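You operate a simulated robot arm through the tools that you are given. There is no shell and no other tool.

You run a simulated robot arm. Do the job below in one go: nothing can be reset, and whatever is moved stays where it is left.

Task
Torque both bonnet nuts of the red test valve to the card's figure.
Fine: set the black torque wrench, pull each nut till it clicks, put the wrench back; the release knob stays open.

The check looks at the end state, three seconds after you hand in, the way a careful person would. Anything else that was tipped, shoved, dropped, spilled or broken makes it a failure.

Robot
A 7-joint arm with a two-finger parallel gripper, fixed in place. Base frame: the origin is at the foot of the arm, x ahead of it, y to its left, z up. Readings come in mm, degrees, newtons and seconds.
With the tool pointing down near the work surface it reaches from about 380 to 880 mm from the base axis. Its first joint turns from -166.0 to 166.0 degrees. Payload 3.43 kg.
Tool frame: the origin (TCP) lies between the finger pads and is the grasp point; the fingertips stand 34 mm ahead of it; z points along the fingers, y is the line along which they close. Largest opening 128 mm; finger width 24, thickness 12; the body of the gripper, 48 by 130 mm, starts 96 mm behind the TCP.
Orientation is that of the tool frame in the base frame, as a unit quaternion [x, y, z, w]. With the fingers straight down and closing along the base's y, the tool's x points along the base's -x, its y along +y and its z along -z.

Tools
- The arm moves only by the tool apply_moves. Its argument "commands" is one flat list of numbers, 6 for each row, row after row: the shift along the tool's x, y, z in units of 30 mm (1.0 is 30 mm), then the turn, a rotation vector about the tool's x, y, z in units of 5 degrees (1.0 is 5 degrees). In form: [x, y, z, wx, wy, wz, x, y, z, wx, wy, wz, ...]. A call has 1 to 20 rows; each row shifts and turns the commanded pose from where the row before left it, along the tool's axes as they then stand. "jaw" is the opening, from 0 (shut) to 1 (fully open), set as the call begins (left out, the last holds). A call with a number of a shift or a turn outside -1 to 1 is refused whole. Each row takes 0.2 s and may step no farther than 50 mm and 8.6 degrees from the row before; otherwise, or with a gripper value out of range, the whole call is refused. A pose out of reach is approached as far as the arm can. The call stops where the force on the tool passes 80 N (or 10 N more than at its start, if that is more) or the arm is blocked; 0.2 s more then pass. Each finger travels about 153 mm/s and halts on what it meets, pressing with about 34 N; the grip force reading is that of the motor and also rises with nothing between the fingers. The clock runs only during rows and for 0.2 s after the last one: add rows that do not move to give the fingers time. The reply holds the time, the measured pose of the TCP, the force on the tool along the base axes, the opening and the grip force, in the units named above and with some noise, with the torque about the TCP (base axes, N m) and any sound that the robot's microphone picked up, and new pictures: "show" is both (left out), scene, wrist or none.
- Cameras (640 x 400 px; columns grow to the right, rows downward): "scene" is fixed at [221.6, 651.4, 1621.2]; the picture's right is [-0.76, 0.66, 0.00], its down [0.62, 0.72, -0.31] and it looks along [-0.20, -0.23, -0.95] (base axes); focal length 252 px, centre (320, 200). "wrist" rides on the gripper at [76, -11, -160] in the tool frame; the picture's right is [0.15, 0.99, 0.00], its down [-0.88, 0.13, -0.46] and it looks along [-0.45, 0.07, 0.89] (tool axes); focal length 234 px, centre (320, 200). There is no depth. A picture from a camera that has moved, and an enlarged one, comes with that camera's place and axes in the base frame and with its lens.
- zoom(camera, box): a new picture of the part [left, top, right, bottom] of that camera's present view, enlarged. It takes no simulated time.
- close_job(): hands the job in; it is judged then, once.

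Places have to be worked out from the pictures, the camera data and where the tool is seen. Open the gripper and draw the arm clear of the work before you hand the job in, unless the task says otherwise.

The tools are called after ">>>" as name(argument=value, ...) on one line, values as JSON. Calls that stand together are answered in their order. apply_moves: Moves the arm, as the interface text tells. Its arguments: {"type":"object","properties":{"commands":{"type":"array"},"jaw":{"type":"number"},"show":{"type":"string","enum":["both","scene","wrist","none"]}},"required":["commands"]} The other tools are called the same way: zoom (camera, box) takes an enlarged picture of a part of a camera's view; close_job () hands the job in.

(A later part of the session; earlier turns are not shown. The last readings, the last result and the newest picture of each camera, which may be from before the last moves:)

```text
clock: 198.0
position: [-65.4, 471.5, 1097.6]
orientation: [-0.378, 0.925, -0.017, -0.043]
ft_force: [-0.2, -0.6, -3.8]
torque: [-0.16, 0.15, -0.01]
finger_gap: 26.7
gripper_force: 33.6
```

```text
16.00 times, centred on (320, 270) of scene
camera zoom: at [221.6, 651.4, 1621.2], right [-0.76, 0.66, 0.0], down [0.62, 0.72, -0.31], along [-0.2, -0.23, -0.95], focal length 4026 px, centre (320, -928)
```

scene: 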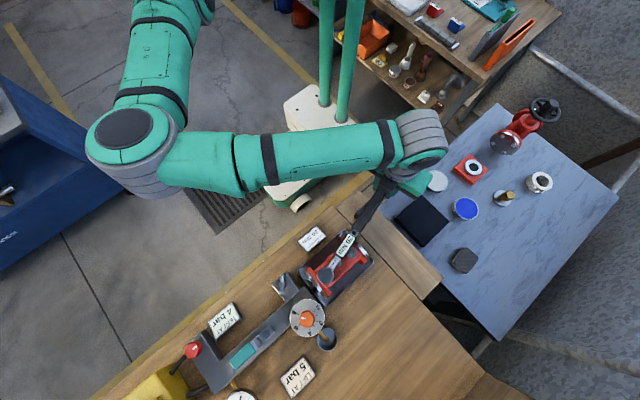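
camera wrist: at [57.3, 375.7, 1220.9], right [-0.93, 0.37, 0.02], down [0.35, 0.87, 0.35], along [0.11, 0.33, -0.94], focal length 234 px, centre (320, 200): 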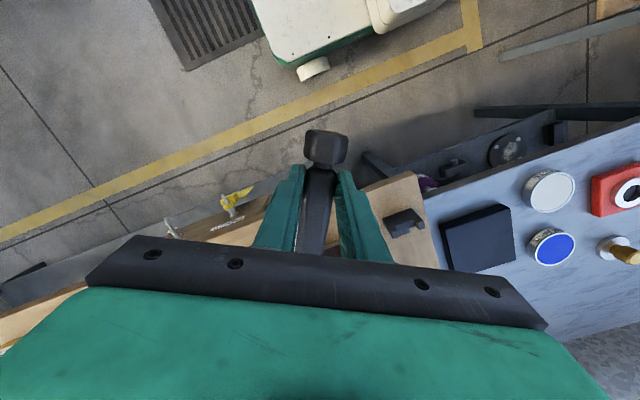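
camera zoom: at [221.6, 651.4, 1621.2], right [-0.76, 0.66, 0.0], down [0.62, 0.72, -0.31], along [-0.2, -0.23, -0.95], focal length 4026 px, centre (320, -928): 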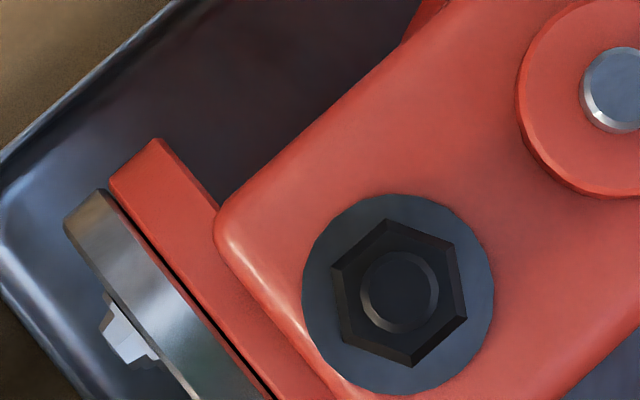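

The dark nut's hex looks right. Over the silver nut the head is about 2.5 mm too far in +x; I correct and lower to the comparison height.

>>> apply_moves(commands=[0.012, 0.058, 0.53, 0, 0, 0, -0.047, 0, 0.52, 0, 0, 0, 0, 0, 0, 0, 0, 0], show="none")

>>> zoom(camera="scene", box=[330, 235, 370, 260])

```text
clock: 198.8
position: [-67.9, 471.2, 1066.3]
orientation: [-0.378, 0.925, -0.017, -0.042]
ft_force: [0.0, 0.0, -2.9]
torque: [-0.17, 0.18, 0.02]
finger_gap: 26.4
gripper_force: 34.5
```

```text
16.00 times, centred on (350, 248) of scene
camera zoom: at [221.6, 651.4, 1621.2], right [-0.76, 0.66, 0.0], down [0.62, 0.72, -0.31], along [-0.2, -0.23, -0.95], focal length 4026 px, centre (-160, -560)
```

zoom: 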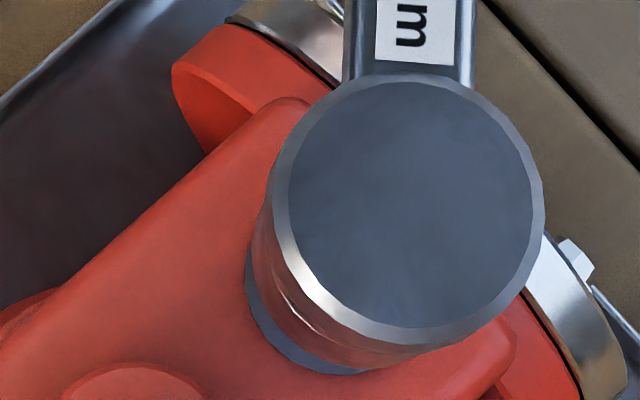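

Very close to the reference picture (413,206). I lower as before.

>>> apply_moves(commands=[-0.044, 0.009, 0.4, 0, 0, 0, -0.03, 0, 0.35, 0, 0, 0, 0, 0, 0, 0, 0, 0], show="none")

>>> apply_moves(commands=[-0.009, 0, 0.1, 0, 0, 0, 0, 0, 0, 0, 0, 0], show="none")

>>> apply_moves(commands=[-0.009, 0, 0.1, 0, 0, 0, 0, 0, 0, 0, 0, 0], show="none")

>>> zoom(camera="scene", box=[330, 235, 370, 260])

```text
clock: 199.6
position: [-68.3, 472.2, 1043.6]
orientation: [-0.377, 0.925, -0.017, -0.042]
ft_force: [1.8, 1.2, -3.1]
torque: [-0.08, 0.03, -0.17]
finger_gap: 26.4
gripper_force: 34.5
```

```text
clock: 200.2
position: [-68.4, 471.5, 1041.4]
orientation: [-0.378, 0.925, -0.017, -0.042]
ft_force: [2.1, 1.3, -3.0]
torque: [0.01, -0.05, -0.21]
finger_gap: 26.7
gripper_force: 34.3
```

```text
clock: 200.8
position: [-67.7, 471.4, 1036.1]
orientation: [-0.379, 0.924, -0.017, -0.042]
ft_force: [0.9, 0.0, 1.9]
torque: [0.75, -0.77, -0.1]
finger_gap: 26.8
gripper_force: 33.9
```

```text
16.00 times, centred on (350, 248) of scene
camera zoom: at [221.6, 651.4, 1621.2], right [-0.76, 0.66, 0.0], down [0.62, 0.72, -0.31], along [-0.2, -0.23, -0.95], focal length 4026 px, centre (-160, -560)
```

zoom: 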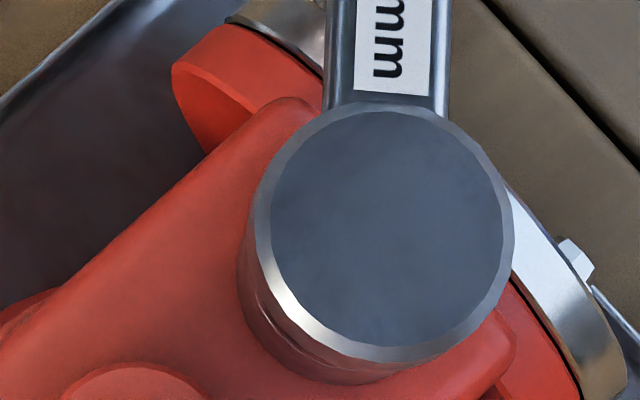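

Contact at the same height as the previous seating. I verify engagement with a small radial test both ways.

>>> apply_moves(commands=[-0.06, 0, 0, 0, 0, 0, 0, 0, 0, 0, 0, 0], show="none")

>>> apply_moves(commands=[0.12, 0, 0, 0, 0, 0, 0, 0, 0, 0, 0, 0], show="none")

```text
clock: 201.4
position: [-67.6, 471.7, 1037.0]
orientation: [-0.379, 0.924, -0.018, -0.042]
ft_force: [-5.8, -6.3, 0.3]
torque: [0.18, -0.17, -0.07]
finger_gap: 26.9
gripper_force: 34.3
```

```text
clock: 202.0
position: [-69.2, 470.3, 1036.3]
orientation: [-0.377, 0.925, -0.017, -0.042]
ft_force: [3.8, 3.4, -5.6]
torque: [-0.28, 0.21, -0.24]
finger_gap: 26.7
gripper_force: 33.7
```

It is constrained to about ±1 mm, so it is engaged. I turn counter-clockwise about 34° to loosen the nut to well below its click angle.

>>> apply_moves(commands=[-0.06, -0.298, 0, 0.036, 0, -0.4, -0.005, -0.298, 0, 0.036, 0, -0.4, -0.005, -0.298, 0, 0.036, 0, -0.4, -0.005, -0.298, 0, 0.036, 0, -0.4, -0.005, -0.298, 0, 0.036, 0, -0.4, -0.005, -0.298, 0, 0.036, 0, -0.4, 0, 0, 0, 0, 0, 0], show="none")

>>> apply_moves(commands=[-0.005, -0.298, 0, 0.036, 0, -0.4, -0.005, -0.298, 0, 0.036, 0, -0.4, -0.005, -0.298, 0, 0.036, 0, -0.4, -0.005, -0.298, 0, 0.036, 0, -0.4, -0.005, -0.298, 0, 0.036, 0, -0.4, 0, 0, 0, 0, 0, 0], show="none")

>>> apply_moves(commands=[-0.005, -0.298, 0, 0.036, 0, -0.4, -0.005, -0.298, 0, 0.036, 0, -0.4, -0.005, -0.298, 0, 0.036, 0, -0.4, -0.005, -0.298, 0, 0.036, 0, -0.4, -0.005, -0.298, 0, 0.036, 0, -0.4, -0.005, -0.298, 0, 0.036, 0, -0.4, 0, 0, 0, 0, 0, 0], show="none")

>>> zoom(camera="scene", box=[290, 190, 370, 270])

```text
clock: 203.6
position: [-26.8, 437.2, 1037.2]
orientation: [-0.473, 0.88, -0.021, -0.04]
ft_force: [2.8, 4.9, -2.9]
torque: [-0.02, 0.07, -0.23]
finger_gap: 26.5
gripper_force: 33.8
```

```text
clock: 205.0
position: [11.7, 416.7, 1037.2]
orientation: [-0.548, 0.835, -0.025, -0.038]
ft_force: [4.9, 6.9, 0.2]
torque: [0.66, -0.31, -0.38]
finger_gap: 26.9
gripper_force: 33.8
```

```text
clock: 206.6
position: [61.6, 399.4, 1037.7]
orientation: [-0.632, 0.773, -0.029, -0.036]
ft_force: [1.4, -0.6, -4.4]
torque: [-0.5, 0.07, -0.51]
finger_gap: 26.9
gripper_force: 33.9
```

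```text
5.00 times, centred on (330, 230) of scene
camera zoom: at [221.6, 651.4, 1621.2], right [-0.76, 0.66, 0.0], down [0.62, 0.72, -0.31], along [-0.2, -0.23, -0.95], focal length 1258 px, centre (270, 50)
```

zoom: 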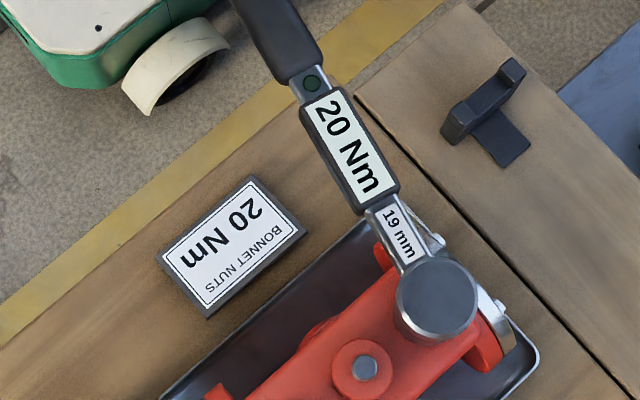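

The nut was driven back (about 0.5 Nm of friction felt). Now I tighten clockwise: first to φ≈34°, then in fine steps with LED checks.

>>> apply_moves(commands=[-0.005, 0.298, 0, -0.036, 0, 0.4, -0.005, 0.298, 0, -0.036, 0, 0.4, -0.005, 0.298, 0, -0.036, 0, 0.4, -0.005, 0.298, 0, -0.036, 0, 0.4, -0.005, 0.298, 0, -0.036, 0, 0.4, -0.005, 0.298, 0, -0.036, 0, 0.4, -0.005, 0.298, 0, -0.036, 0, 0.4, -0.005, 0.298, 0, -0.036, 0, 0.4, -0.005, 0.298, 0, -0.036, 0, 0.4, -0.005, 0.298, 0, -0.036, 0, 0.4, 0, 0, 0, 0, 0, 0], show="none")

>>> zoom(camera="scene", box=[310, 190, 390, 270])

```text
clock: 209.0
position: [-19.2, 430.7, 1036.1]
orientation: [-0.488, 0.872, -0.022, -0.04]
ft_force: [9.0, 10.5, -1.9]
torque: [0.57, -0.33, -0.22]
finger_gap: 26.4
gripper_force: 34.4
```

```text
5.00 times, centred on (350, 230) of scene
camera zoom: at [221.6, 651.4, 1621.2], right [-0.76, 0.66, 0.0], down [0.62, 0.72, -0.31], along [-0.2, -0.23, -0.95], focal length 1258 px, centre (170, 50)
```

zoom: 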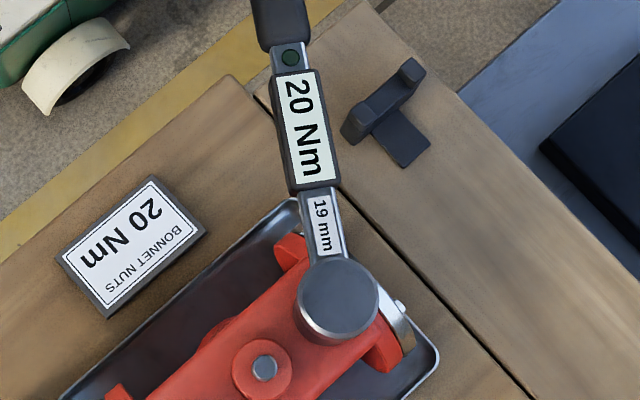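

φ≈31.5°, LED off; a slight inward correction, then 1° steps.

>>> apply_moves(commands=[-0.035, 0.149, 0, -0.018, 0, 0.2, 0, 0.149, 0, -0.018, 0, 0.2, 0, 0, 0, 0, 0, 0], show="none")

>>> zoom(camera="scene", box=[320, 190, 370, 240])

```text
clock: 209.8
position: [-28.3, 437.1, 1035.2]
orientation: [-0.473, 0.88, -0.021, -0.041]
ft_force: [5.5, 5.1, -0.2]
torque: [0.67, -0.4, -0.25]
finger_gap: 26.7
gripper_force: 34.1
```

```text
8.00 times, centred on (345, 215) of scene
camera zoom: at [221.6, 651.4, 1621.2], right [-0.76, 0.66, 0.0], down [0.62, 0.72, -0.31], along [-0.2, -0.23, -0.95], focal length 2013 px, centre (120, 80)
```

zoom: 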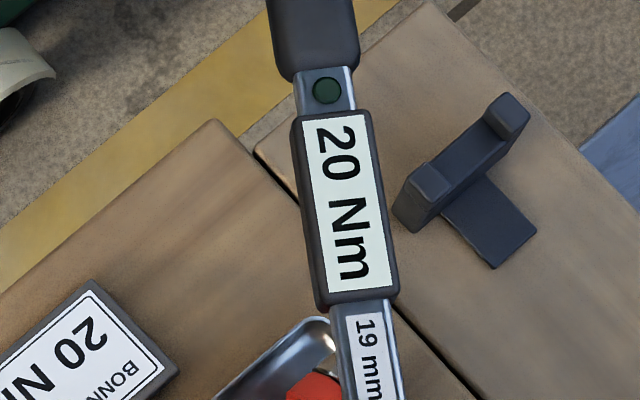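

LED off at φ≈33.5°. I continue one degree at a time.

>>> apply_moves(commands=[-0.01, 0.149, 0, -0.018, 0, 0.2], show="none")

>>> zoom(camera="scene", box=[320, 190, 370, 240])

```text
clock: 210.2
position: [-30.6, 439.6, 1037.0]
orientation: [-0.465, 0.884, -0.022, -0.041]
ft_force: [4.8, 2.8, -0.5]
torque: [0.49, -0.44, -0.3]
finger_gap: 26.6
gripper_force: 34.5
```

```text
8.00 times, centred on (345, 215) of scene
camera zoom: at [221.6, 651.4, 1621.2], right [-0.76, 0.66, 0.0], down [0.62, 0.72, -0.31], along [-0.2, -0.23, -0.95], focal length 2013 px, centre (120, 80)
```

zoom: 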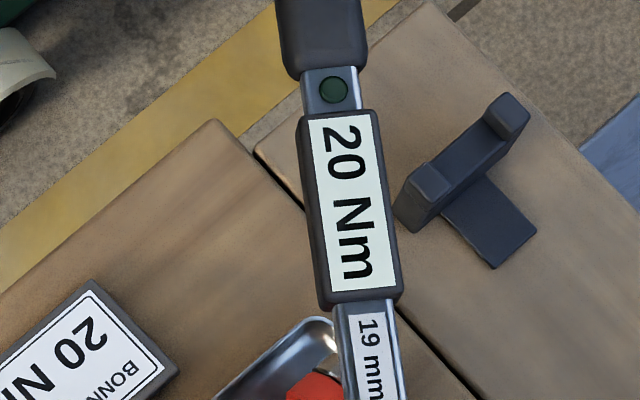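

Off at φ≈34.5°. Next degree.

>>> apply_moves(commands=[0, 0.149, 0, -0.018, 0, 0.2], show="none")

>>> zoom(camera="scene", box=[320, 190, 370, 240])

```text
clock: 210.6
position: [-35.1, 442.6, 1036.1]
orientation: [-0.457, 0.888, -0.022, -0.042]
ft_force: [6.3, 5.7, -3.2]
torque: [-0.08, -0.01, -0.23]
finger_gap: 26.5
gripper_force: 34.2
```

```text
8.00 times, centred on (345, 215) of scene
camera zoom: at [221.6, 651.4, 1621.2], right [-0.76, 0.66, 0.0], down [0.62, 0.72, -0.31], along [-0.2, -0.23, -0.95], focal length 2013 px, centre (120, 80)
```

zoom: 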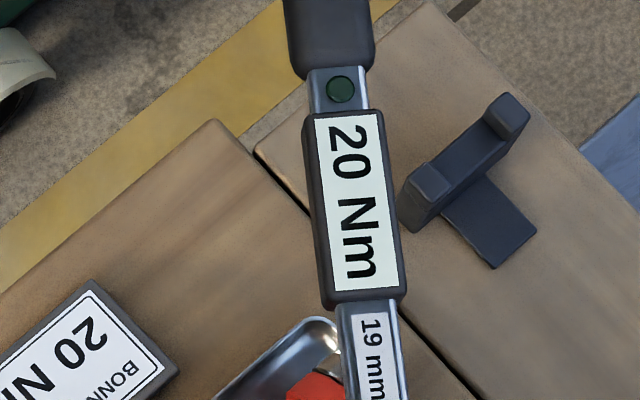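

Off at φ≈35.6°. Next degree.

>>> apply_moves(commands=[-0.01, 0.149, 0, -0.018, 0, 0.2], show="none")

>>> zoom(camera="scene", box=[320, 190, 370, 240])

```text
clock: 211.0
position: [-38.5, 444.7, 1036.3]
orientation: [-0.45, 0.892, -0.021, -0.041]
ft_force: [4.9, 3.2, -2.4]
torque: [0.0, -0.04, -0.31]
finger_gap: 26.5
gripper_force: 34.3
```

```text
8.00 times, centred on (345, 215) of scene
camera zoom: at [221.6, 651.4, 1621.2], right [-0.76, 0.66, 0.0], down [0.62, 0.72, -0.31], along [-0.2, -0.23, -0.95], focal length 2013 px, centre (120, 80)
```

zoom: 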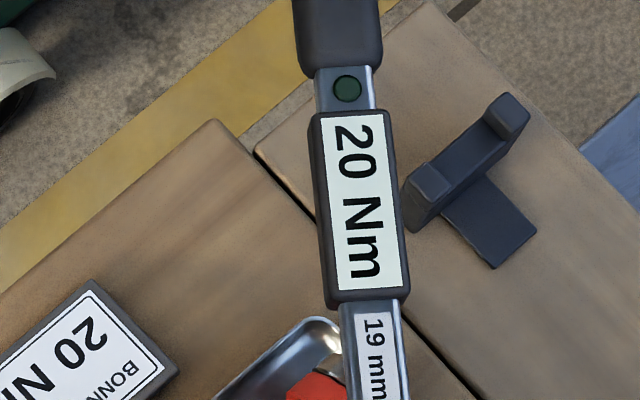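

Off at φ≈36.5°. Next degree.

>>> apply_moves(commands=[0, 0.149, 0, -0.018, 0, 0.2], show="none")

>>> zoom(camera="scene", box=[320, 190, 370, 240])

```text
clock: 211.4
position: [-41.4, 447.8, 1036.9]
orientation: [-0.442, 0.896, -0.021, -0.042]
ft_force: [3.8, 1.3, -2.2]
torque: [-0.12, -0.01, -0.29]
finger_gap: 26.8
gripper_force: 33.9
```

```text
8.00 times, centred on (345, 215) of scene
camera zoom: at [221.6, 651.4, 1621.2], right [-0.76, 0.66, 0.0], down [0.62, 0.72, -0.31], along [-0.2, -0.23, -0.95], focal length 2013 px, centre (120, 80)
```

zoom: 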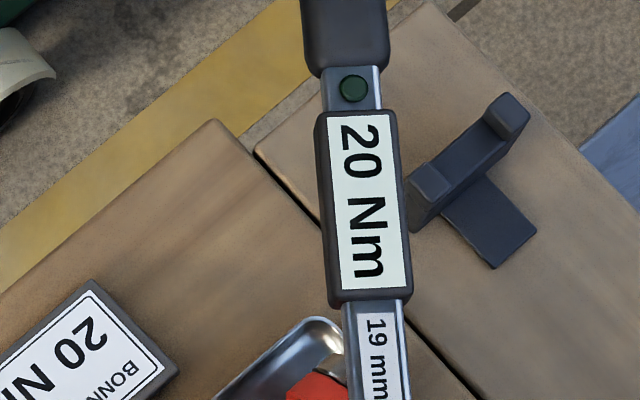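

Off at φ≈37.5°. Near the expected click I use 0.6° steps.

>>> apply_moves(commands=[0, 0.09, 0, -0.011, 0, 0.12], show="none")

>>> zoom(camera="scene", box=[320, 190, 370, 240])

```text
clock: 211.8
position: [-45.2, 448.5, 1035.8]
orientation: [-0.437, 0.898, -0.02, -0.041]
ft_force: [2.9, 0.0, -2.5]
torque: [0.06, -0.1, -0.2]
finger_gap: 26.6
gripper_force: 33.8
```

```text
8.00 times, centred on (345, 215) of scene
camera zoom: at [221.6, 651.4, 1621.2], right [-0.76, 0.66, 0.0], down [0.62, 0.72, -0.31], along [-0.2, -0.23, -0.95], focal length 2013 px, centre (120, 80)
```

zoom: 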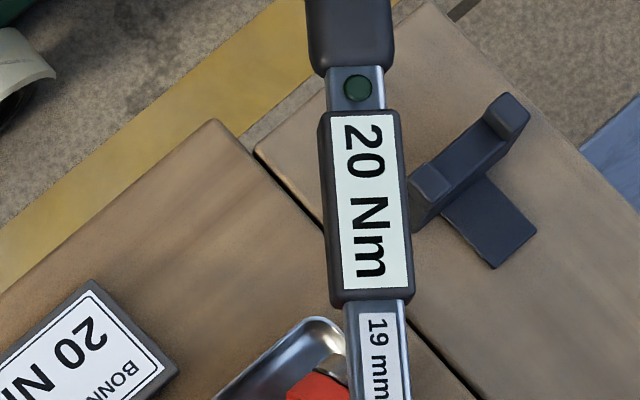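

Off at φ≈38.1°. Another 0.6°.

>>> apply_moves(commands=[0, 0.09, 0, -0.011, 0, 0.12], show="none")

>>> zoom(camera="scene", box=[320, 190, 370, 240])

```text
clock: 212.2
position: [-45.7, 451.0, 1035.8]
orientation: [-0.433, 0.9, -0.02, -0.042]
ft_force: [3.4, 1.5, -2.8]
torque: [-0.05, 0.07, -0.18]
finger_gap: 26.6
gripper_force: 34.0
```

```text
8.00 times, centred on (345, 215) of scene
camera zoom: at [221.6, 651.4, 1621.2], right [-0.76, 0.66, 0.0], down [0.62, 0.72, -0.31], along [-0.2, -0.23, -0.95], focal length 2013 px, centre (120, 80)
```

zoom: 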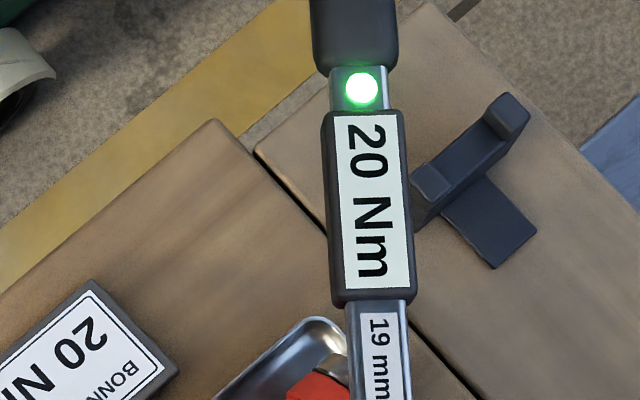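

It clicked at φ≈38.6°. I stop there, back off 8° within the slop, and lift gently.

>>> apply_moves(commands=[-0.01, -0.298, 0, 0.036, 0, -0.4, -0.005, -0.298, 0, 0.036, 0, -0.4, -0.005, -0.298, 0, 0.036, 0, -0.4, -0.005, -0.298, 0, 0.036, 0, -0.4, 0, 0, 0, 0, 0, 0], show="none")

>>> apply_moves(commands=[0.018, 0, -0.2, 0, 0, 0, 0.018, 0, -0.2, 0, 0, 0, 0, 0, 0, 0, 0, 0], show="none")

>>> apply_moves(commands=[0.018, 0, -0.2, 0, 0, 0, 0.018, 0, -0.2, 0, 0, 0, 0, 0, 0, 0, 0, 0], show="none")

>>> zoom(camera="scene", box=[330, 235, 370, 260])

```text
clock: 213.4
position: [-17.4, 431.6, 1035.9]
orientation: [-0.494, 0.868, -0.023, -0.04]
ft_force: [0.3, -4.1, -2.5]
torque: [-0.34, 0.1, -0.4]
finger_gap: 26.3
gripper_force: 33.7
```

```text
clock: 214.2
position: [-16.8, 430.5, 1048.4]
orientation: [-0.494, 0.868, -0.022, -0.039]
ft_force: [0.2, 0.8, -3.8]
torque: [-0.22, 0.15, 0.02]
finger_gap: 26.5
gripper_force: 34.1
```

```text
clock: 215.0
position: [-16.7, 430.8, 1061.4]
orientation: [-0.495, 0.868, -0.023, -0.041]
ft_force: [-0.6, 0.3, -3.1]
torque: [-0.24, 0.15, 0.03]
finger_gap: 26.4
gripper_force: 34.1
```

```text
16.00 times, centred on (350, 248) of scene
camera zoom: at [221.6, 651.4, 1621.2], right [-0.76, 0.66, 0.0], down [0.62, 0.72, -0.31], along [-0.2, -0.23, -0.95], focal length 4026 px, centre (-160, -560)
```

zoom: 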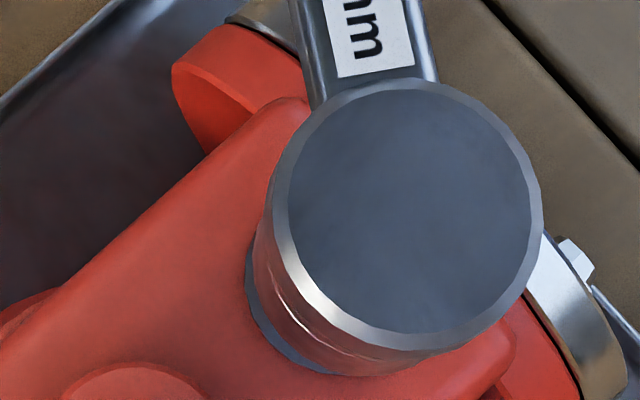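

Lifted cleanly; both nuts are done. To return the wrench I must change my grip (the fingers would hit the cradle posts). I'll rest it shifted 40 mm toward -y, with the handle on the cradle and the socket on the board, release in front of the cradle, and regrip behind it. First I raise and rotate to φ=0.

>>> apply_moves(commands=[0.09, 0, -1, 0, 0, 0, 0, 0, 0, 0.09, 0, -0.99, 0, 0, 0, 0.09, 0, -0.99, 0, 0, 0, 0.09, 0, -0.99, 0, 0, 0, 0.09, 0, -0.99, 0, 0, 0, 0.09, 0, -0.99, 0, 0, 0, 0.09, 0, -0.99, 0, 0, 0, 0.013, 0, -0.15, 0, 0, 0, 0, 0, 0, 0, 0, 0, 0, 0, 0], show="none")

>>> zoom(camera="scene", box=[325, 235, 365, 260])

>>> zoom(camera="scene", box=[300, 140, 440, 260])

```text
clock: 217.2
position: [-16.6, 431.6, 1089.6]
orientation: [-0.705, 0.707, -0.032, -0.033]
ft_force: [-0.2, 0.6, -2.9]
torque: [-0.26, 0.01, -0.04]
finger_gap: 26.7
gripper_force: 34.1
```

```text
16.00 times, centred on (345, 248) of scene
camera zoom: at [221.6, 651.4, 1621.2], right [-0.76, 0.66, 0.0], down [0.62, 0.72, -0.31], along [-0.2, -0.23, -0.95], focal length 4026 px, centre (-80, -560)
```

zoom: 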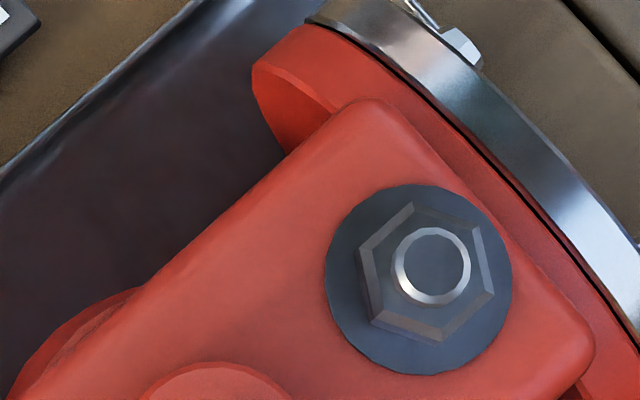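

```text
3.33 times, centred on (370, 200) of scene
camera zoom: at [221.6, 651.4, 1621.2], right [-0.76, 0.66, 0.0], down [0.62, 0.72, -0.31], along [-0.2, -0.23, -0.95], focal length 839 px, centre (153, 200)
```

zoom: 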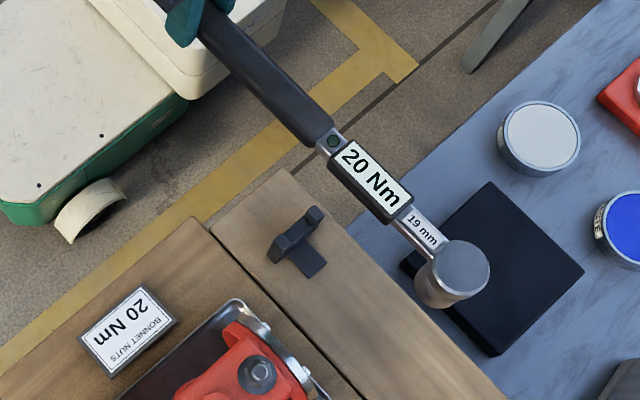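

The silver nut's hex is at 60° total, as expected. I carry the wrench to x=-10.5, y=541 above the board.

>>> apply_moves(commands=[-0.912, -0.051, -0.082, 0, 0, 0, -0.912, -0.051, -0.082, 0, 0, 0, -0.912, -0.051, -0.082, 0, 0, 0, -0.912, -0.051, -0.082, 0, 0, 0, 0, 0, 0, 0, 0, 0, 0, 0, 0, 0, 0, 0], show="both")

>>> zoom(camera="scene", box=[330, 180, 440, 280])

>>> zoom(camera="wrist", box=[240, 90, 400, 260])

```text
clock: 218.6
position: [-11.4, 542.4, 1089.9]
orientation: [0.706, -0.706, 0.033, 0.032]
ft_force: [-0.6, 0.0, -3.5]
torque: [-0.27, 0.0, -0.01]
finger_gap: 26.6
gripper_force: 34.1
camera wrist: at [-0.1, 480.6, 1256.6], right [-0.99, -0.14, 0.01], down [-0.13, 0.92, 0.37], along [-0.07, 0.37, -0.93], focal length 234 px, centre (320, 200)
```

scene: 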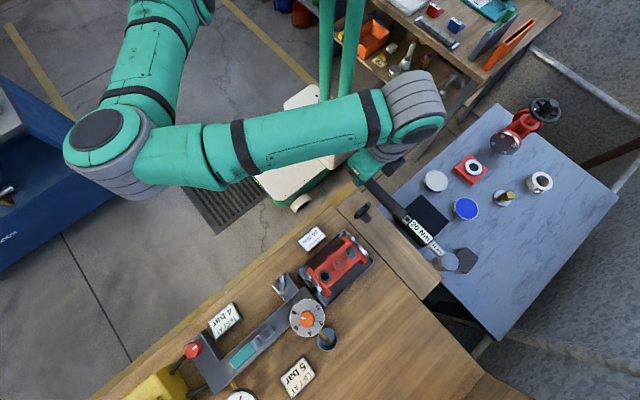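
wrist: 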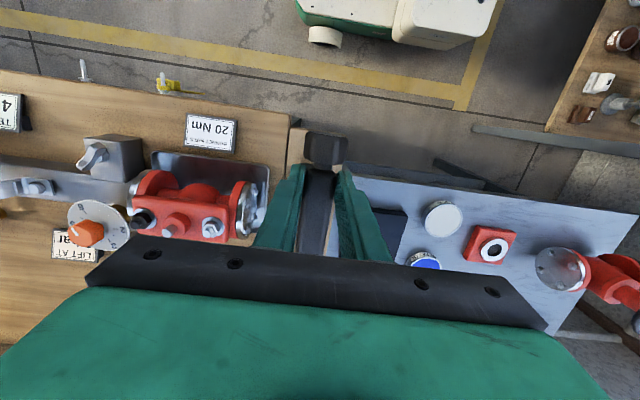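

```text
4.00 times, centred on (385, 230) of scene
camera zoom: at [221.6, 651.4, 1621.2], right [-0.76, 0.66, 0.0], down [0.62, 0.72, -0.31], along [-0.2, -0.23, -0.95], focal length 1006 px, centre (60, 80)
```

zoom: 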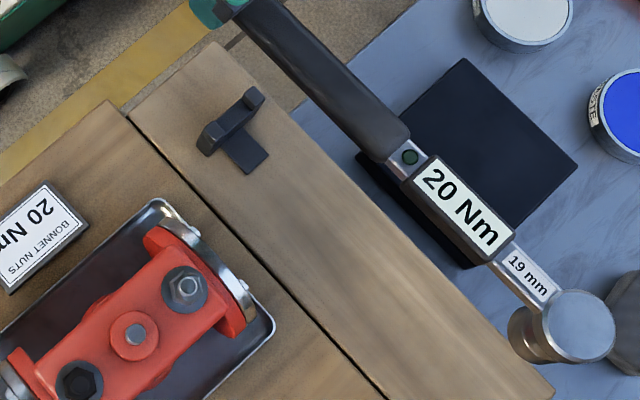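

```text
2.35 times, centred on (320, 175) of wrist
camera zoom: at [-0.1, 480.6, 1256.6], right [-0.99, -0.14, 0.01], down [-0.13, 0.92, 0.37], along [-0.07, 0.37, -0.93], focal length 551 px, centre (320, 259)
```

zoom: 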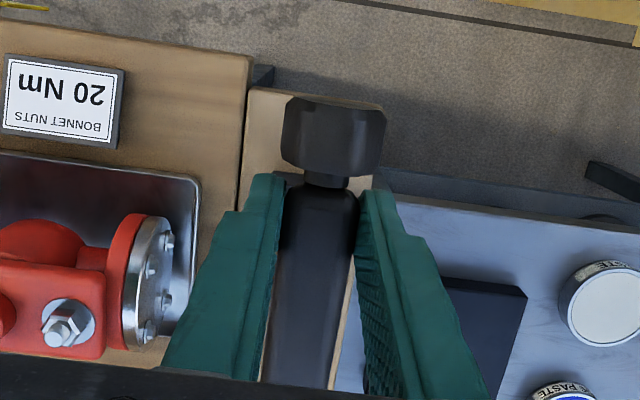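

I lower to z≈960 (just above the prongs) and check alignment with the cradle.

>>> apply_moves(commands=[-0.078, 0, 0.87, 0, 0, 0, -0.078, 0, 0.87, 0, 0, 0, -0.078, 0, 0.87, 0, 0, 0, -0.078, 0, 0.87, 0, 0, 0, -0.078, 0, 0.87, 0, 0, 0, 0, 0, 0, 0, 0, 0], show="wrist")

>>> zoom(camera="scene", box=[340, 190, 440, 280])

>>> zoom(camera="scene", box=[345, 195, 385, 225])

```text
clock: 220.0
position: [-10.6, 539.7, 959.6]
orientation: [-0.706, 0.707, -0.033, -0.032]
ft_force: [0.3, 0.1, -3.7]
torque: [-0.25, -0.01, -0.02]
finger_gap: 26.7
gripper_force: 33.5
camera wrist: at [-0.2, 478.9, 1125.2], right [-0.99, -0.14, 0.01], down [-0.13, 0.92, 0.37], along [-0.07, 0.37, -0.93], focal length 234 px, centre (320, 200)
```

wrist: 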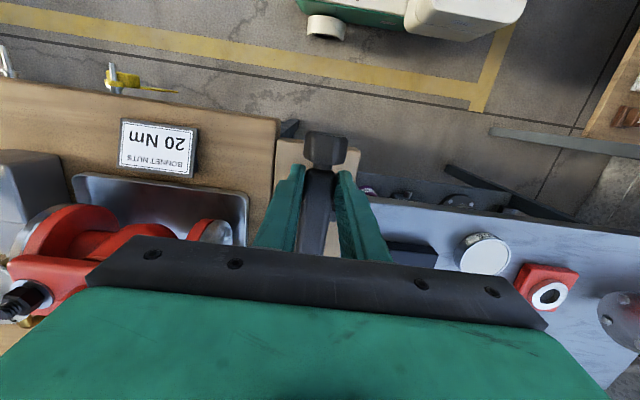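

```text
4.44 times, centred on (390, 235) of scene
camera zoom: at [221.6, 651.4, 1621.2], right [-0.76, 0.66, 0.0], down [0.62, 0.72, -0.31], along [-0.2, -0.23, -0.95], focal length 1118 px, centre (9, 44)
```

zoom: 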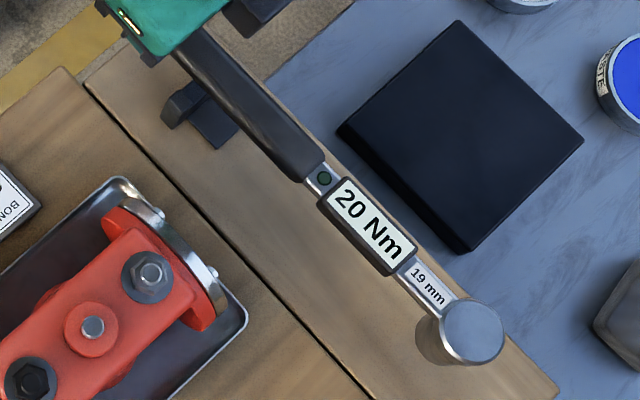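

```text
13.33 times, centred on (365, 210) of scene
camera zoom: at [221.6, 651.4, 1621.2], right [-0.76, 0.66, 0.0], down [0.62, 0.72, -0.31], along [-0.2, -0.23, -0.95], focal length 3355 px, centre (-280, 67)
```

zoom: 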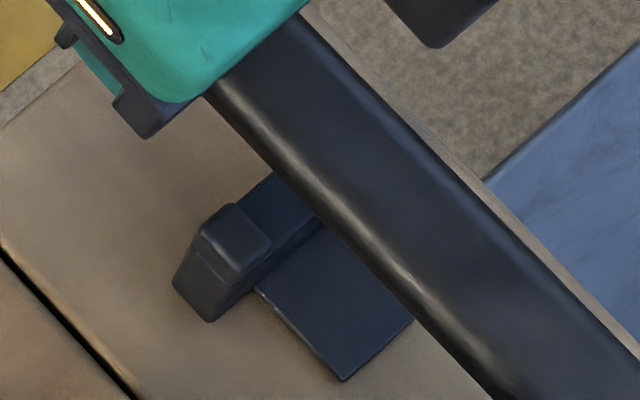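

Alignment looks right. I lower to ~927, check, then continue in small steps.

>>> apply_moves(commands=[-0.05, 0, 0.55, 0, 0, 0, -0.05, 0, 0.53, 0, 0, 0, 0, 0, 0, 0, 0, 0], show="none")

>>> zoom(camera="scene", box=[345, 195, 385, 225])

>>> zoom(camera="scene", box=[340, 190, 440, 280])

```text
clock: 220.8
position: [-11.6, 539.6, 927.4]
orientation: [-0.705, 0.707, -0.032, -0.032]
ft_force: [-0.2, -1.3, -1.4]
torque: [-0.21, 0.05, 0.02]
finger_gap: 26.5
gripper_force: 34.1
```

```text
13.33 times, centred on (365, 210) of scene
camera zoom: at [221.6, 651.4, 1621.2], right [-0.76, 0.66, 0.0], down [0.62, 0.72, -0.31], along [-0.2, -0.23, -0.95], focal length 3355 px, centre (-280, 67)
```

zoom: 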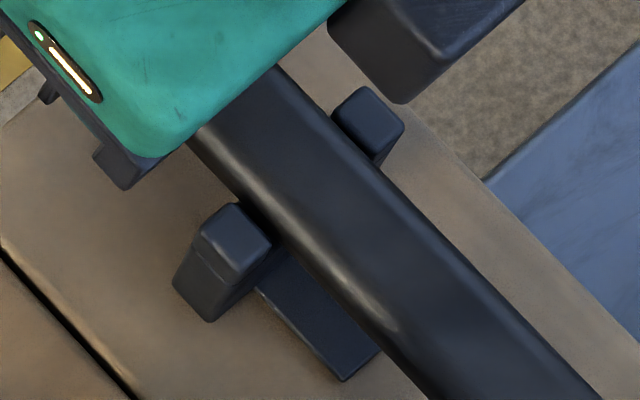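

```text
4.44 times, centred on (390, 235) of scene
camera zoom: at [221.6, 651.4, 1621.2], right [-0.76, 0.66, 0.0], down [0.62, 0.72, -0.31], along [-0.2, -0.23, -0.95], focal length 1118 px, centre (9, 44)
```

zoom: 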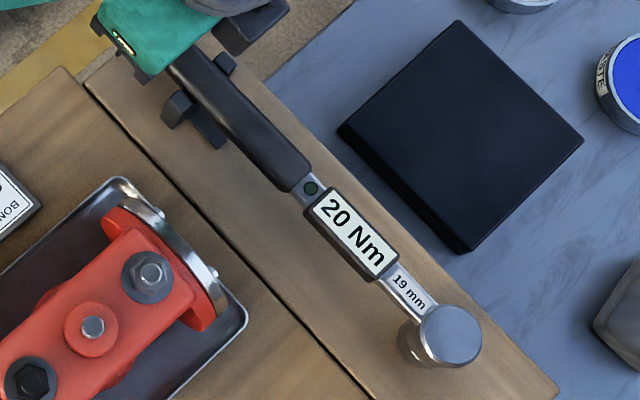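

The handle is between the prongs but slightly close to the +x one. I shift 1 mm in -x and lower further in small steps.

>>> apply_moves(commands=[0, 0.035, 0, 0, 0, 0, 0, 0, 0, 0, 0, 0], show="none")

>>> apply_moves(commands=[-0.009, 0, 0.1, 0, 0, 0, 0, 0, 0, 0, 0, 0], show="none")

>>> apply_moves(commands=[-0.009, 0, 0.1, 0, 0, 0, 0, 0, 0, 0, 0, 0], show="none")

>>> zoom(camera="scene", box=[345, 195, 385, 225])

```text
clock: 221.4
position: [-11.7, 540.7, 926.6]
orientation: [-0.706, 0.707, -0.033, -0.032]
ft_force: [4.0, -1.5, -4.5]
torque: [-0.31, -0.06, -0.12]
finger_gap: 26.7
gripper_force: 34.0
```

```text
clock: 222.0
position: [-10.9, 540.7, 925.8]
orientation: [-0.706, 0.707, -0.031, -0.031]
ft_force: [8.3, -6.1, 20.3]
torque: [0.38, -0.1, -0.2]
finger_gap: 26.6
gripper_force: 33.7
```

```text
clock: 222.6
position: [-11.0, 541.5, 921.6]
orientation: [-0.706, 0.707, -0.031, -0.031]
ft_force: [10.5, -0.6, 21.9]
torque: [0.55, 0.04, -0.23]
finger_gap: 26.9
gripper_force: 33.9
```

```text
13.33 times, centred on (365, 210) of scene
camera zoom: at [221.6, 651.4, 1621.2], right [-0.76, 0.66, 0.0], down [0.62, 0.72, -0.31], along [-0.2, -0.23, -0.95], focal length 3355 px, centre (-280, 67)
```

zoom: 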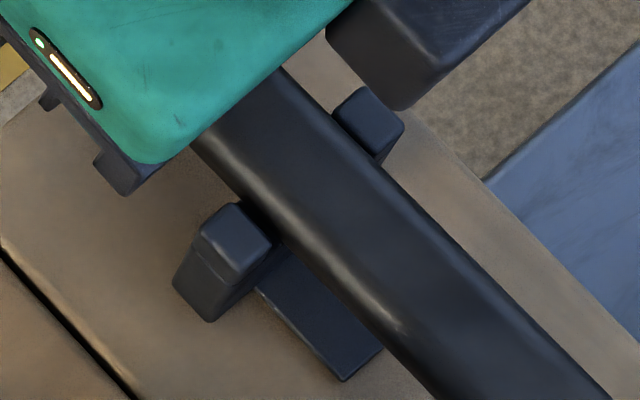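

Contact with the -x prong (10 N sideways, 22 N up). I shift back +1.3 mm in x and see whether it drops in.

>>> apply_moves(commands=[0, -0.045, -0.05, 0, 0, 0, 0, 0, 0, 0, 0, 0], show="none")

>>> zoom(camera="scene", box=[345, 195, 385, 225])

>>> zoom(camera="scene", box=[395, 245, 445, 285])

```text
clock: 223.2
position: [-11.9, 540.6, 921.7]
orientation: [0.707, -0.706, 0.032, 0.033]
ft_force: [1.3, 2.4, 2.3]
torque: [0.0, 0.1, -0.05]
finger_gap: 26.6
gripper_force: 33.9
```

```text
13.33 times, centred on (365, 210) of scene
camera zoom: at [221.6, 651.4, 1621.2], right [-0.76, 0.66, 0.0], down [0.62, 0.72, -0.31], along [-0.2, -0.23, -0.95], focal length 3355 px, centre (-280, 67)
```

zoom: 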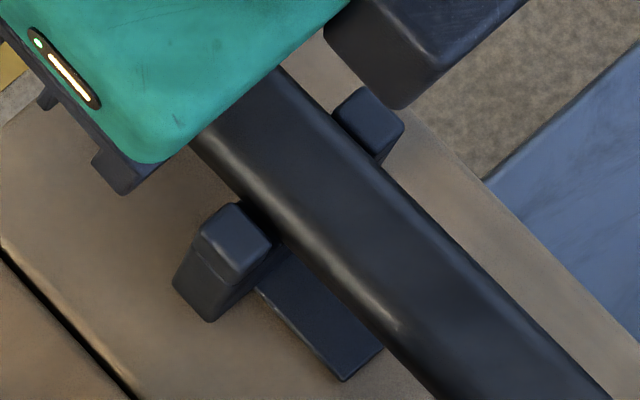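

```text
10.00 times, centred on (420, 265) of scene
camera zoom: at [221.6, 651.4, 1621.2], right [-0.76, 0.66, 0.0], down [0.62, 0.72, -0.31], along [-0.2, -0.23, -0.95], focal length 2516 px, centre (-680, -450)
```

zoom: 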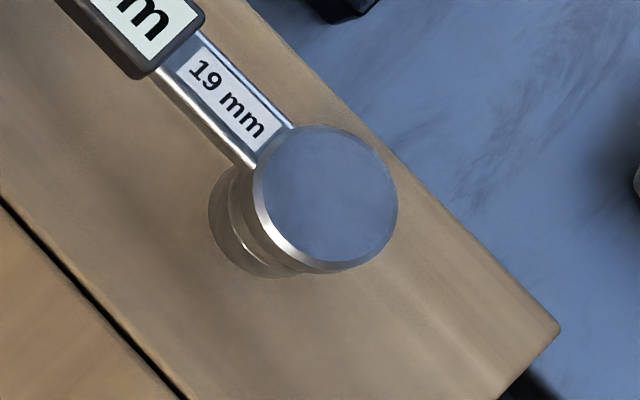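

The handle now rests on the cradle bar; the nose may still be a few mm high. I tilt the hand nose-down gradually until the socket touches the board.

>>> apply_moves(commands=[0, 0, 0, 0, 0.2, 0, 0, 0, 0, 0, 0, 0], show="none")

>>> apply_moves(commands=[0, 0, 0, 0, 0.2, 0, 0, 0, 0, 0, 0, 0], show="none")

>>> zoom(camera="scene", box=[395, 245, 445, 285])

```text
clock: 223.8
position: [-10.5, 540.4, 922.8]
orientation: [-0.705, 0.707, -0.039, -0.038]
ft_force: [-2.3, -0.3, 1.4]
torque: [-0.1, 0.14, 0.09]
finger_gap: 26.5
gripper_force: 33.9
```

```text
clock: 224.4
position: [-11.6, 541.4, 923.7]
orientation: [-0.705, 0.707, -0.044, -0.046]
ft_force: [-0.1, 2.9, 8.0]
torque: [0.19, 0.14, -0.07]
finger_gap: 26.7
gripper_force: 34.5
```

```text
10.00 times, centred on (420, 265) of scene
camera zoom: at [221.6, 651.4, 1621.2], right [-0.76, 0.66, 0.0], down [0.62, 0.72, -0.31], along [-0.2, -0.23, -0.95], focal length 2516 px, centre (-680, -450)
```

zoom: 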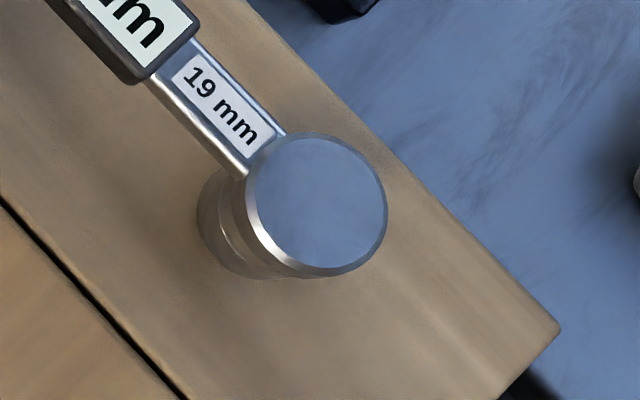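

Only the bar is carrying load so far. I keep tilting with a slight lift until the socket touches.

>>> apply_moves(commands=[0.003, 0, -0.06, 0, 0.2, 0, 0, 0, 0, 0, 0, 0], show="none")

>>> apply_moves(commands=[0.003, 0, -0.03, 0, 0.2, 0, 0, 0, 0, 0, 0, 0], show="none")

>>> zoom(camera="scene", box=[395, 245, 445, 285])

```text
clock: 225.0
position: [-10.5, 540.2, 922.7]
orientation: [-0.705, 0.705, -0.051, -0.052]
ft_force: [0.7, 0.0, -3.2]
torque: [-0.2, -0.01, 0.05]
finger_gap: 26.8
gripper_force: 34.4
```

```text
clock: 225.6
position: [-11.3, 541.3, 923.7]
orientation: [-0.704, 0.705, -0.057, -0.057]
ft_force: [-0.2, -0.1, -2.5]
torque: [-0.27, 0.0, 0.0]
finger_gap: 26.7
gripper_force: 33.6
```

```text
10.00 times, centred on (420, 265) of scene
camera zoom: at [221.6, 651.4, 1621.2], right [-0.76, 0.66, 0.0], down [0.62, 0.72, -0.31], along [-0.2, -0.23, -0.95], focal length 2516 px, centre (-680, -450)
```

zoom: 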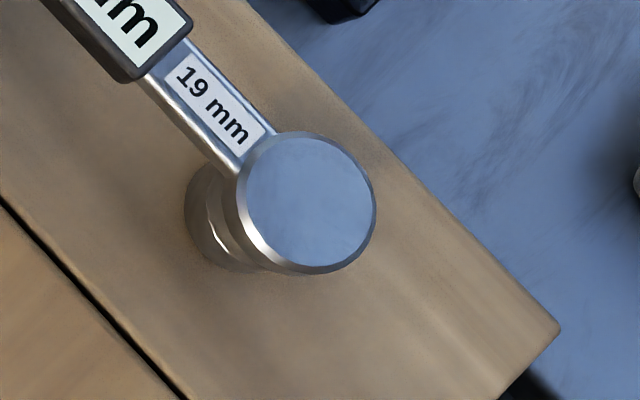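

It's hanging free again with the nose lower. I lower step by step until it is supported.

>>> apply_moves(commands=[-0.016, 0, 0.1, 0, 0, 0, 0, 0, 0, 0, 0, 0], show="none")

>>> apply_moves(commands=[-0.016, 0, 0.1, 0, 0, 0, 0, 0, 0, 0, 0, 0], show="none")

>>> apply_moves(commands=[-0.016, 0, 0.1, 0, 0, 0, 0, 0, 0, 0, 0, 0], show="none")

>>> zoom(camera="scene", box=[345, 195, 385, 225])

>>> zoom(camera="scene", box=[395, 245, 445, 285])

```text
clock: 226.2
position: [-11.2, 542.2, 924.2]
orientation: [-0.704, 0.706, -0.055, -0.057]
ft_force: [1.3, -4.4, 21.3]
torque: [0.45, 0.17, -0.04]
finger_gap: 26.8
gripper_force: 33.9
```

```text
clock: 226.8
position: [-11.0, 542.2, 919.0]
orientation: [-0.704, 0.706, -0.056, -0.057]
ft_force: [4.1, -0.9, 20.4]
torque: [0.5, 0.06, -0.06]
finger_gap: 26.8
gripper_force: 33.8
```

```text
clock: 227.4
position: [-10.0, 539.8, 915.2]
orientation: [-0.704, 0.706, -0.057, -0.056]
ft_force: [4.1, 1.6, 17.2]
torque: [0.47, 0.05, -0.11]
finger_gap: 26.5
gripper_force: 33.7
```

```text
13.33 times, centred on (365, 210) of scene
camera zoom: at [221.6, 651.4, 1621.2], right [-0.76, 0.66, 0.0], down [0.62, 0.72, -0.31], along [-0.2, -0.23, -0.95], focal length 3355 px, centre (-280, 67)
```

zoom: 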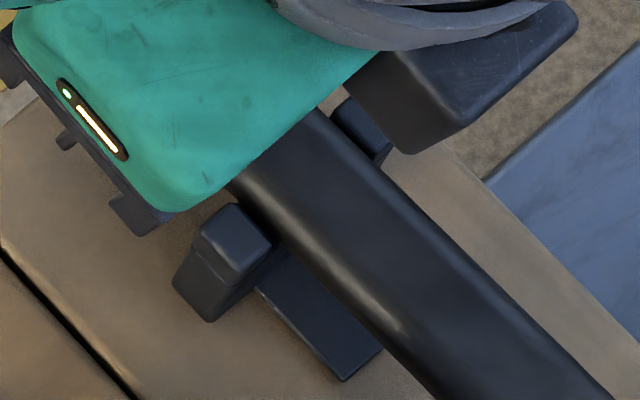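

```text
10.00 times, centred on (420, 265) of scene
camera zoom: at [221.6, 651.4, 1621.2], right [-0.76, 0.66, 0.0], down [0.62, 0.72, -0.31], along [-0.2, -0.23, -0.95], focal length 2516 px, centre (-680, -450)
```

zoom: 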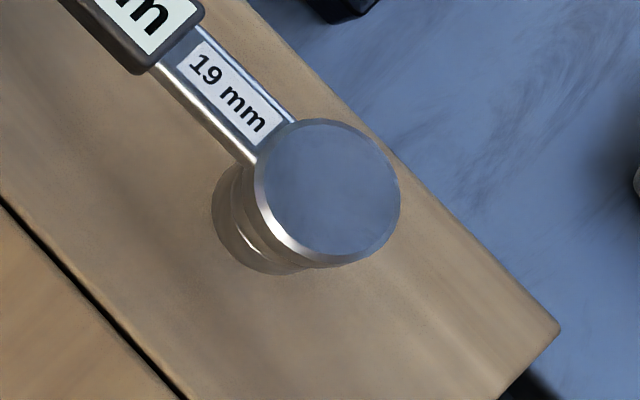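

The handle rests on the bar while the nose is still high. I raise the hand 10 mm again and tilt further nose-down until the socket reaches the board.

>>> apply_moves(commands=[0.056, 0, -0.35, 0, 0, 0, 0, 0, 0, 0, 0.4, 0, 0, 0, -0.05, 0, 0.4, 0, 0, 0, 0, 0, 0, 0], show="none")

>>> zoom(camera="scene", box=[395, 245, 445, 285])

>>> apply_moves(commands=[0, 0, -0.02, 0, 0.2, 0, 0, 0, 0, 0, 0, 0], show="none")

>>> apply_moves(commands=[0, 0, -0.02, 0, 0.2, 0, 0, 0, 0, 0, 0, 0], show="none")

>>> zoom(camera="scene", box=[395, 245, 445, 285])

```text
clock: 228.4
position: [-12.0, 541.3, 928.8]
orientation: [-0.702, 0.702, -0.082, -0.082]
ft_force: [0.7, 0.0, -3.8]
torque: [-0.28, 0.02, -0.03]
finger_gap: 26.5
gripper_force: 33.6
```

```text
10.00 times, centred on (420, 265) of scene
camera zoom: at [221.6, 651.4, 1621.2], right [-0.76, 0.66, 0.0], down [0.62, 0.72, -0.31], along [-0.2, -0.23, -0.95], focal length 2516 px, centre (-680, -450)
```

zoom: 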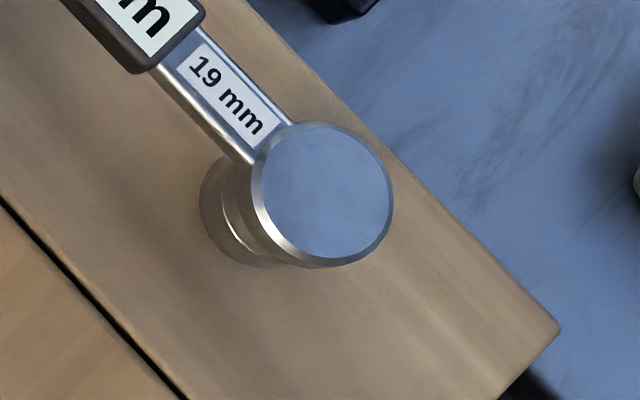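

```text
clock: 229.0
position: [-9.5, 540.9, 928.4]
orientation: [-0.701, 0.703, -0.087, -0.088]
ft_force: [-1.0, -0.2, -3.7]
torque: [-0.21, 0.02, 0.02]
finger_gap: 26.8
gripper_force: 33.9
```

```text
clock: 229.6
position: [-9.6, 541.8, 928.4]
orientation: [-0.699, 0.702, -0.093, -0.095]
ft_force: [0.5, -0.1, -3.2]
torque: [-0.25, -0.01, -0.01]
finger_gap: 26.6
gripper_force: 33.7
```

```text
10.00 times, centred on (420, 265) of scene
camera zoom: at [221.6, 651.4, 1621.2], right [-0.76, 0.66, 0.0], down [0.62, 0.72, -0.31], along [-0.2, -0.23, -0.95], focal length 2516 px, centre (-680, -450)
```

zoom: 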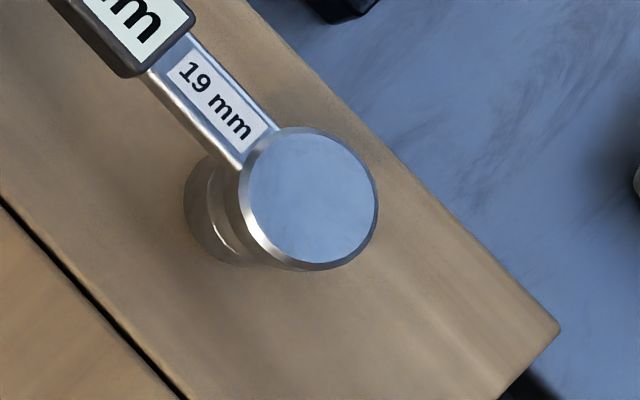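

By triangulation the head top is at z≈913 and should be about 905 when resting. I tilt a little more.

>>> apply_moves(commands=[0, 0, -0.02, 0, 0.2, 0, 0, 0, 0, 0, 0, 0], show="none")

>>> apply_moves(commands=[0, 0, -0.02, 0, 0.2, 0, 0, 0, 0, 0, 0, 0], show="none")

>>> zoom(camera="scene", box=[395, 245, 445, 285])

>>> zoom(camera="scene", box=[345, 195, 385, 225])

```text
clock: 230.2
position: [-11.8, 541.1, 928.9]
orientation: [-0.699, 0.701, -0.1, -0.1]
ft_force: [6.4, 0.7, -4.0]
torque: [-0.23, -0.13, -0.17]
finger_gap: 26.5
gripper_force: 34.1
```

```text
clock: 230.8
position: [-10.6, 543.2, 929.8]
orientation: [-0.699, 0.699, -0.104, -0.106]
ft_force: [-1.3, 1.7, 1.3]
torque: [1.03, 0.11, 0.35]
finger_gap: 26.7
gripper_force: 34.3
```

```text
10.00 times, centred on (420, 265) of scene
camera zoom: at [221.6, 651.4, 1621.2], right [-0.76, 0.66, 0.0], down [0.62, 0.72, -0.31], along [-0.2, -0.23, -0.95], focal length 2516 px, centre (-680, -450)
```

zoom: 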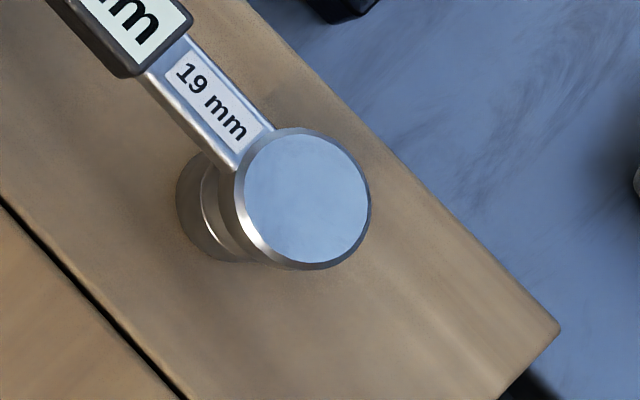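

```text
13.33 times, centred on (365, 210) of scene
camera zoom: at [221.6, 651.4, 1621.2], right [-0.76, 0.66, 0.0], down [0.62, 0.72, -0.31], along [-0.2, -0.23, -0.95], focal length 3355 px, centre (-280, 67)
```

zoom: 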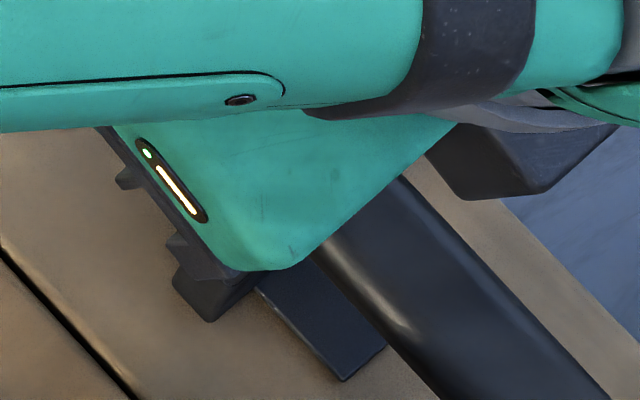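

The socket is now resting on the board (nose support 5 N), with the handle just above the bar between the prongs. I release slowly.

>>> apply_moves(commands=[0, 0, 0, 0, 0, 0, 0, 0, 0, 0, 0, 0], jaw=0.22, show="none")

>>> apply_moves(commands=[0, 0, 0, 0, 0, 0, 0, 0, 0, 0, 0, 0], jaw=0.42, show="none")

>>> zoom(camera="scene", box=[340, 190, 440, 280])

```text
clock: 231.4
position: [-9.8, 541.9, 930.1]
orientation: [-0.698, 0.7, -0.105, -0.106]
ft_force: [0.1, 0.3, 0.6]
torque: [0.01, -0.01, -0.01]
finger_gap: 28.4
gripper_force: 0.0
```

```text
clock: 232.0
position: [-9.9, 541.3, 931.1]
orientation: [-0.699, 0.7, -0.105, -0.106]
ft_force: [-0.3, 0.8, 0.1]
torque: [0.02, -0.05, 0.03]
finger_gap: 53.6
gripper_force: 0.1
```

```text
4.44 times, centred on (390, 235) of scene
camera zoom: at [221.6, 651.4, 1621.2], right [-0.76, 0.66, 0.0], down [0.62, 0.72, -0.31], along [-0.2, -0.23, -0.95], focal length 1118 px, centre (9, 44)
```

zoom: 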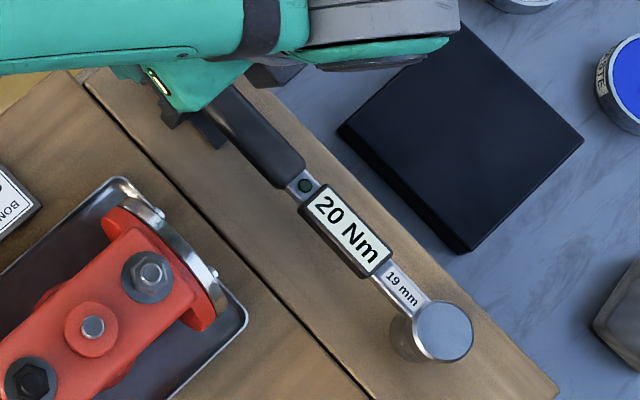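

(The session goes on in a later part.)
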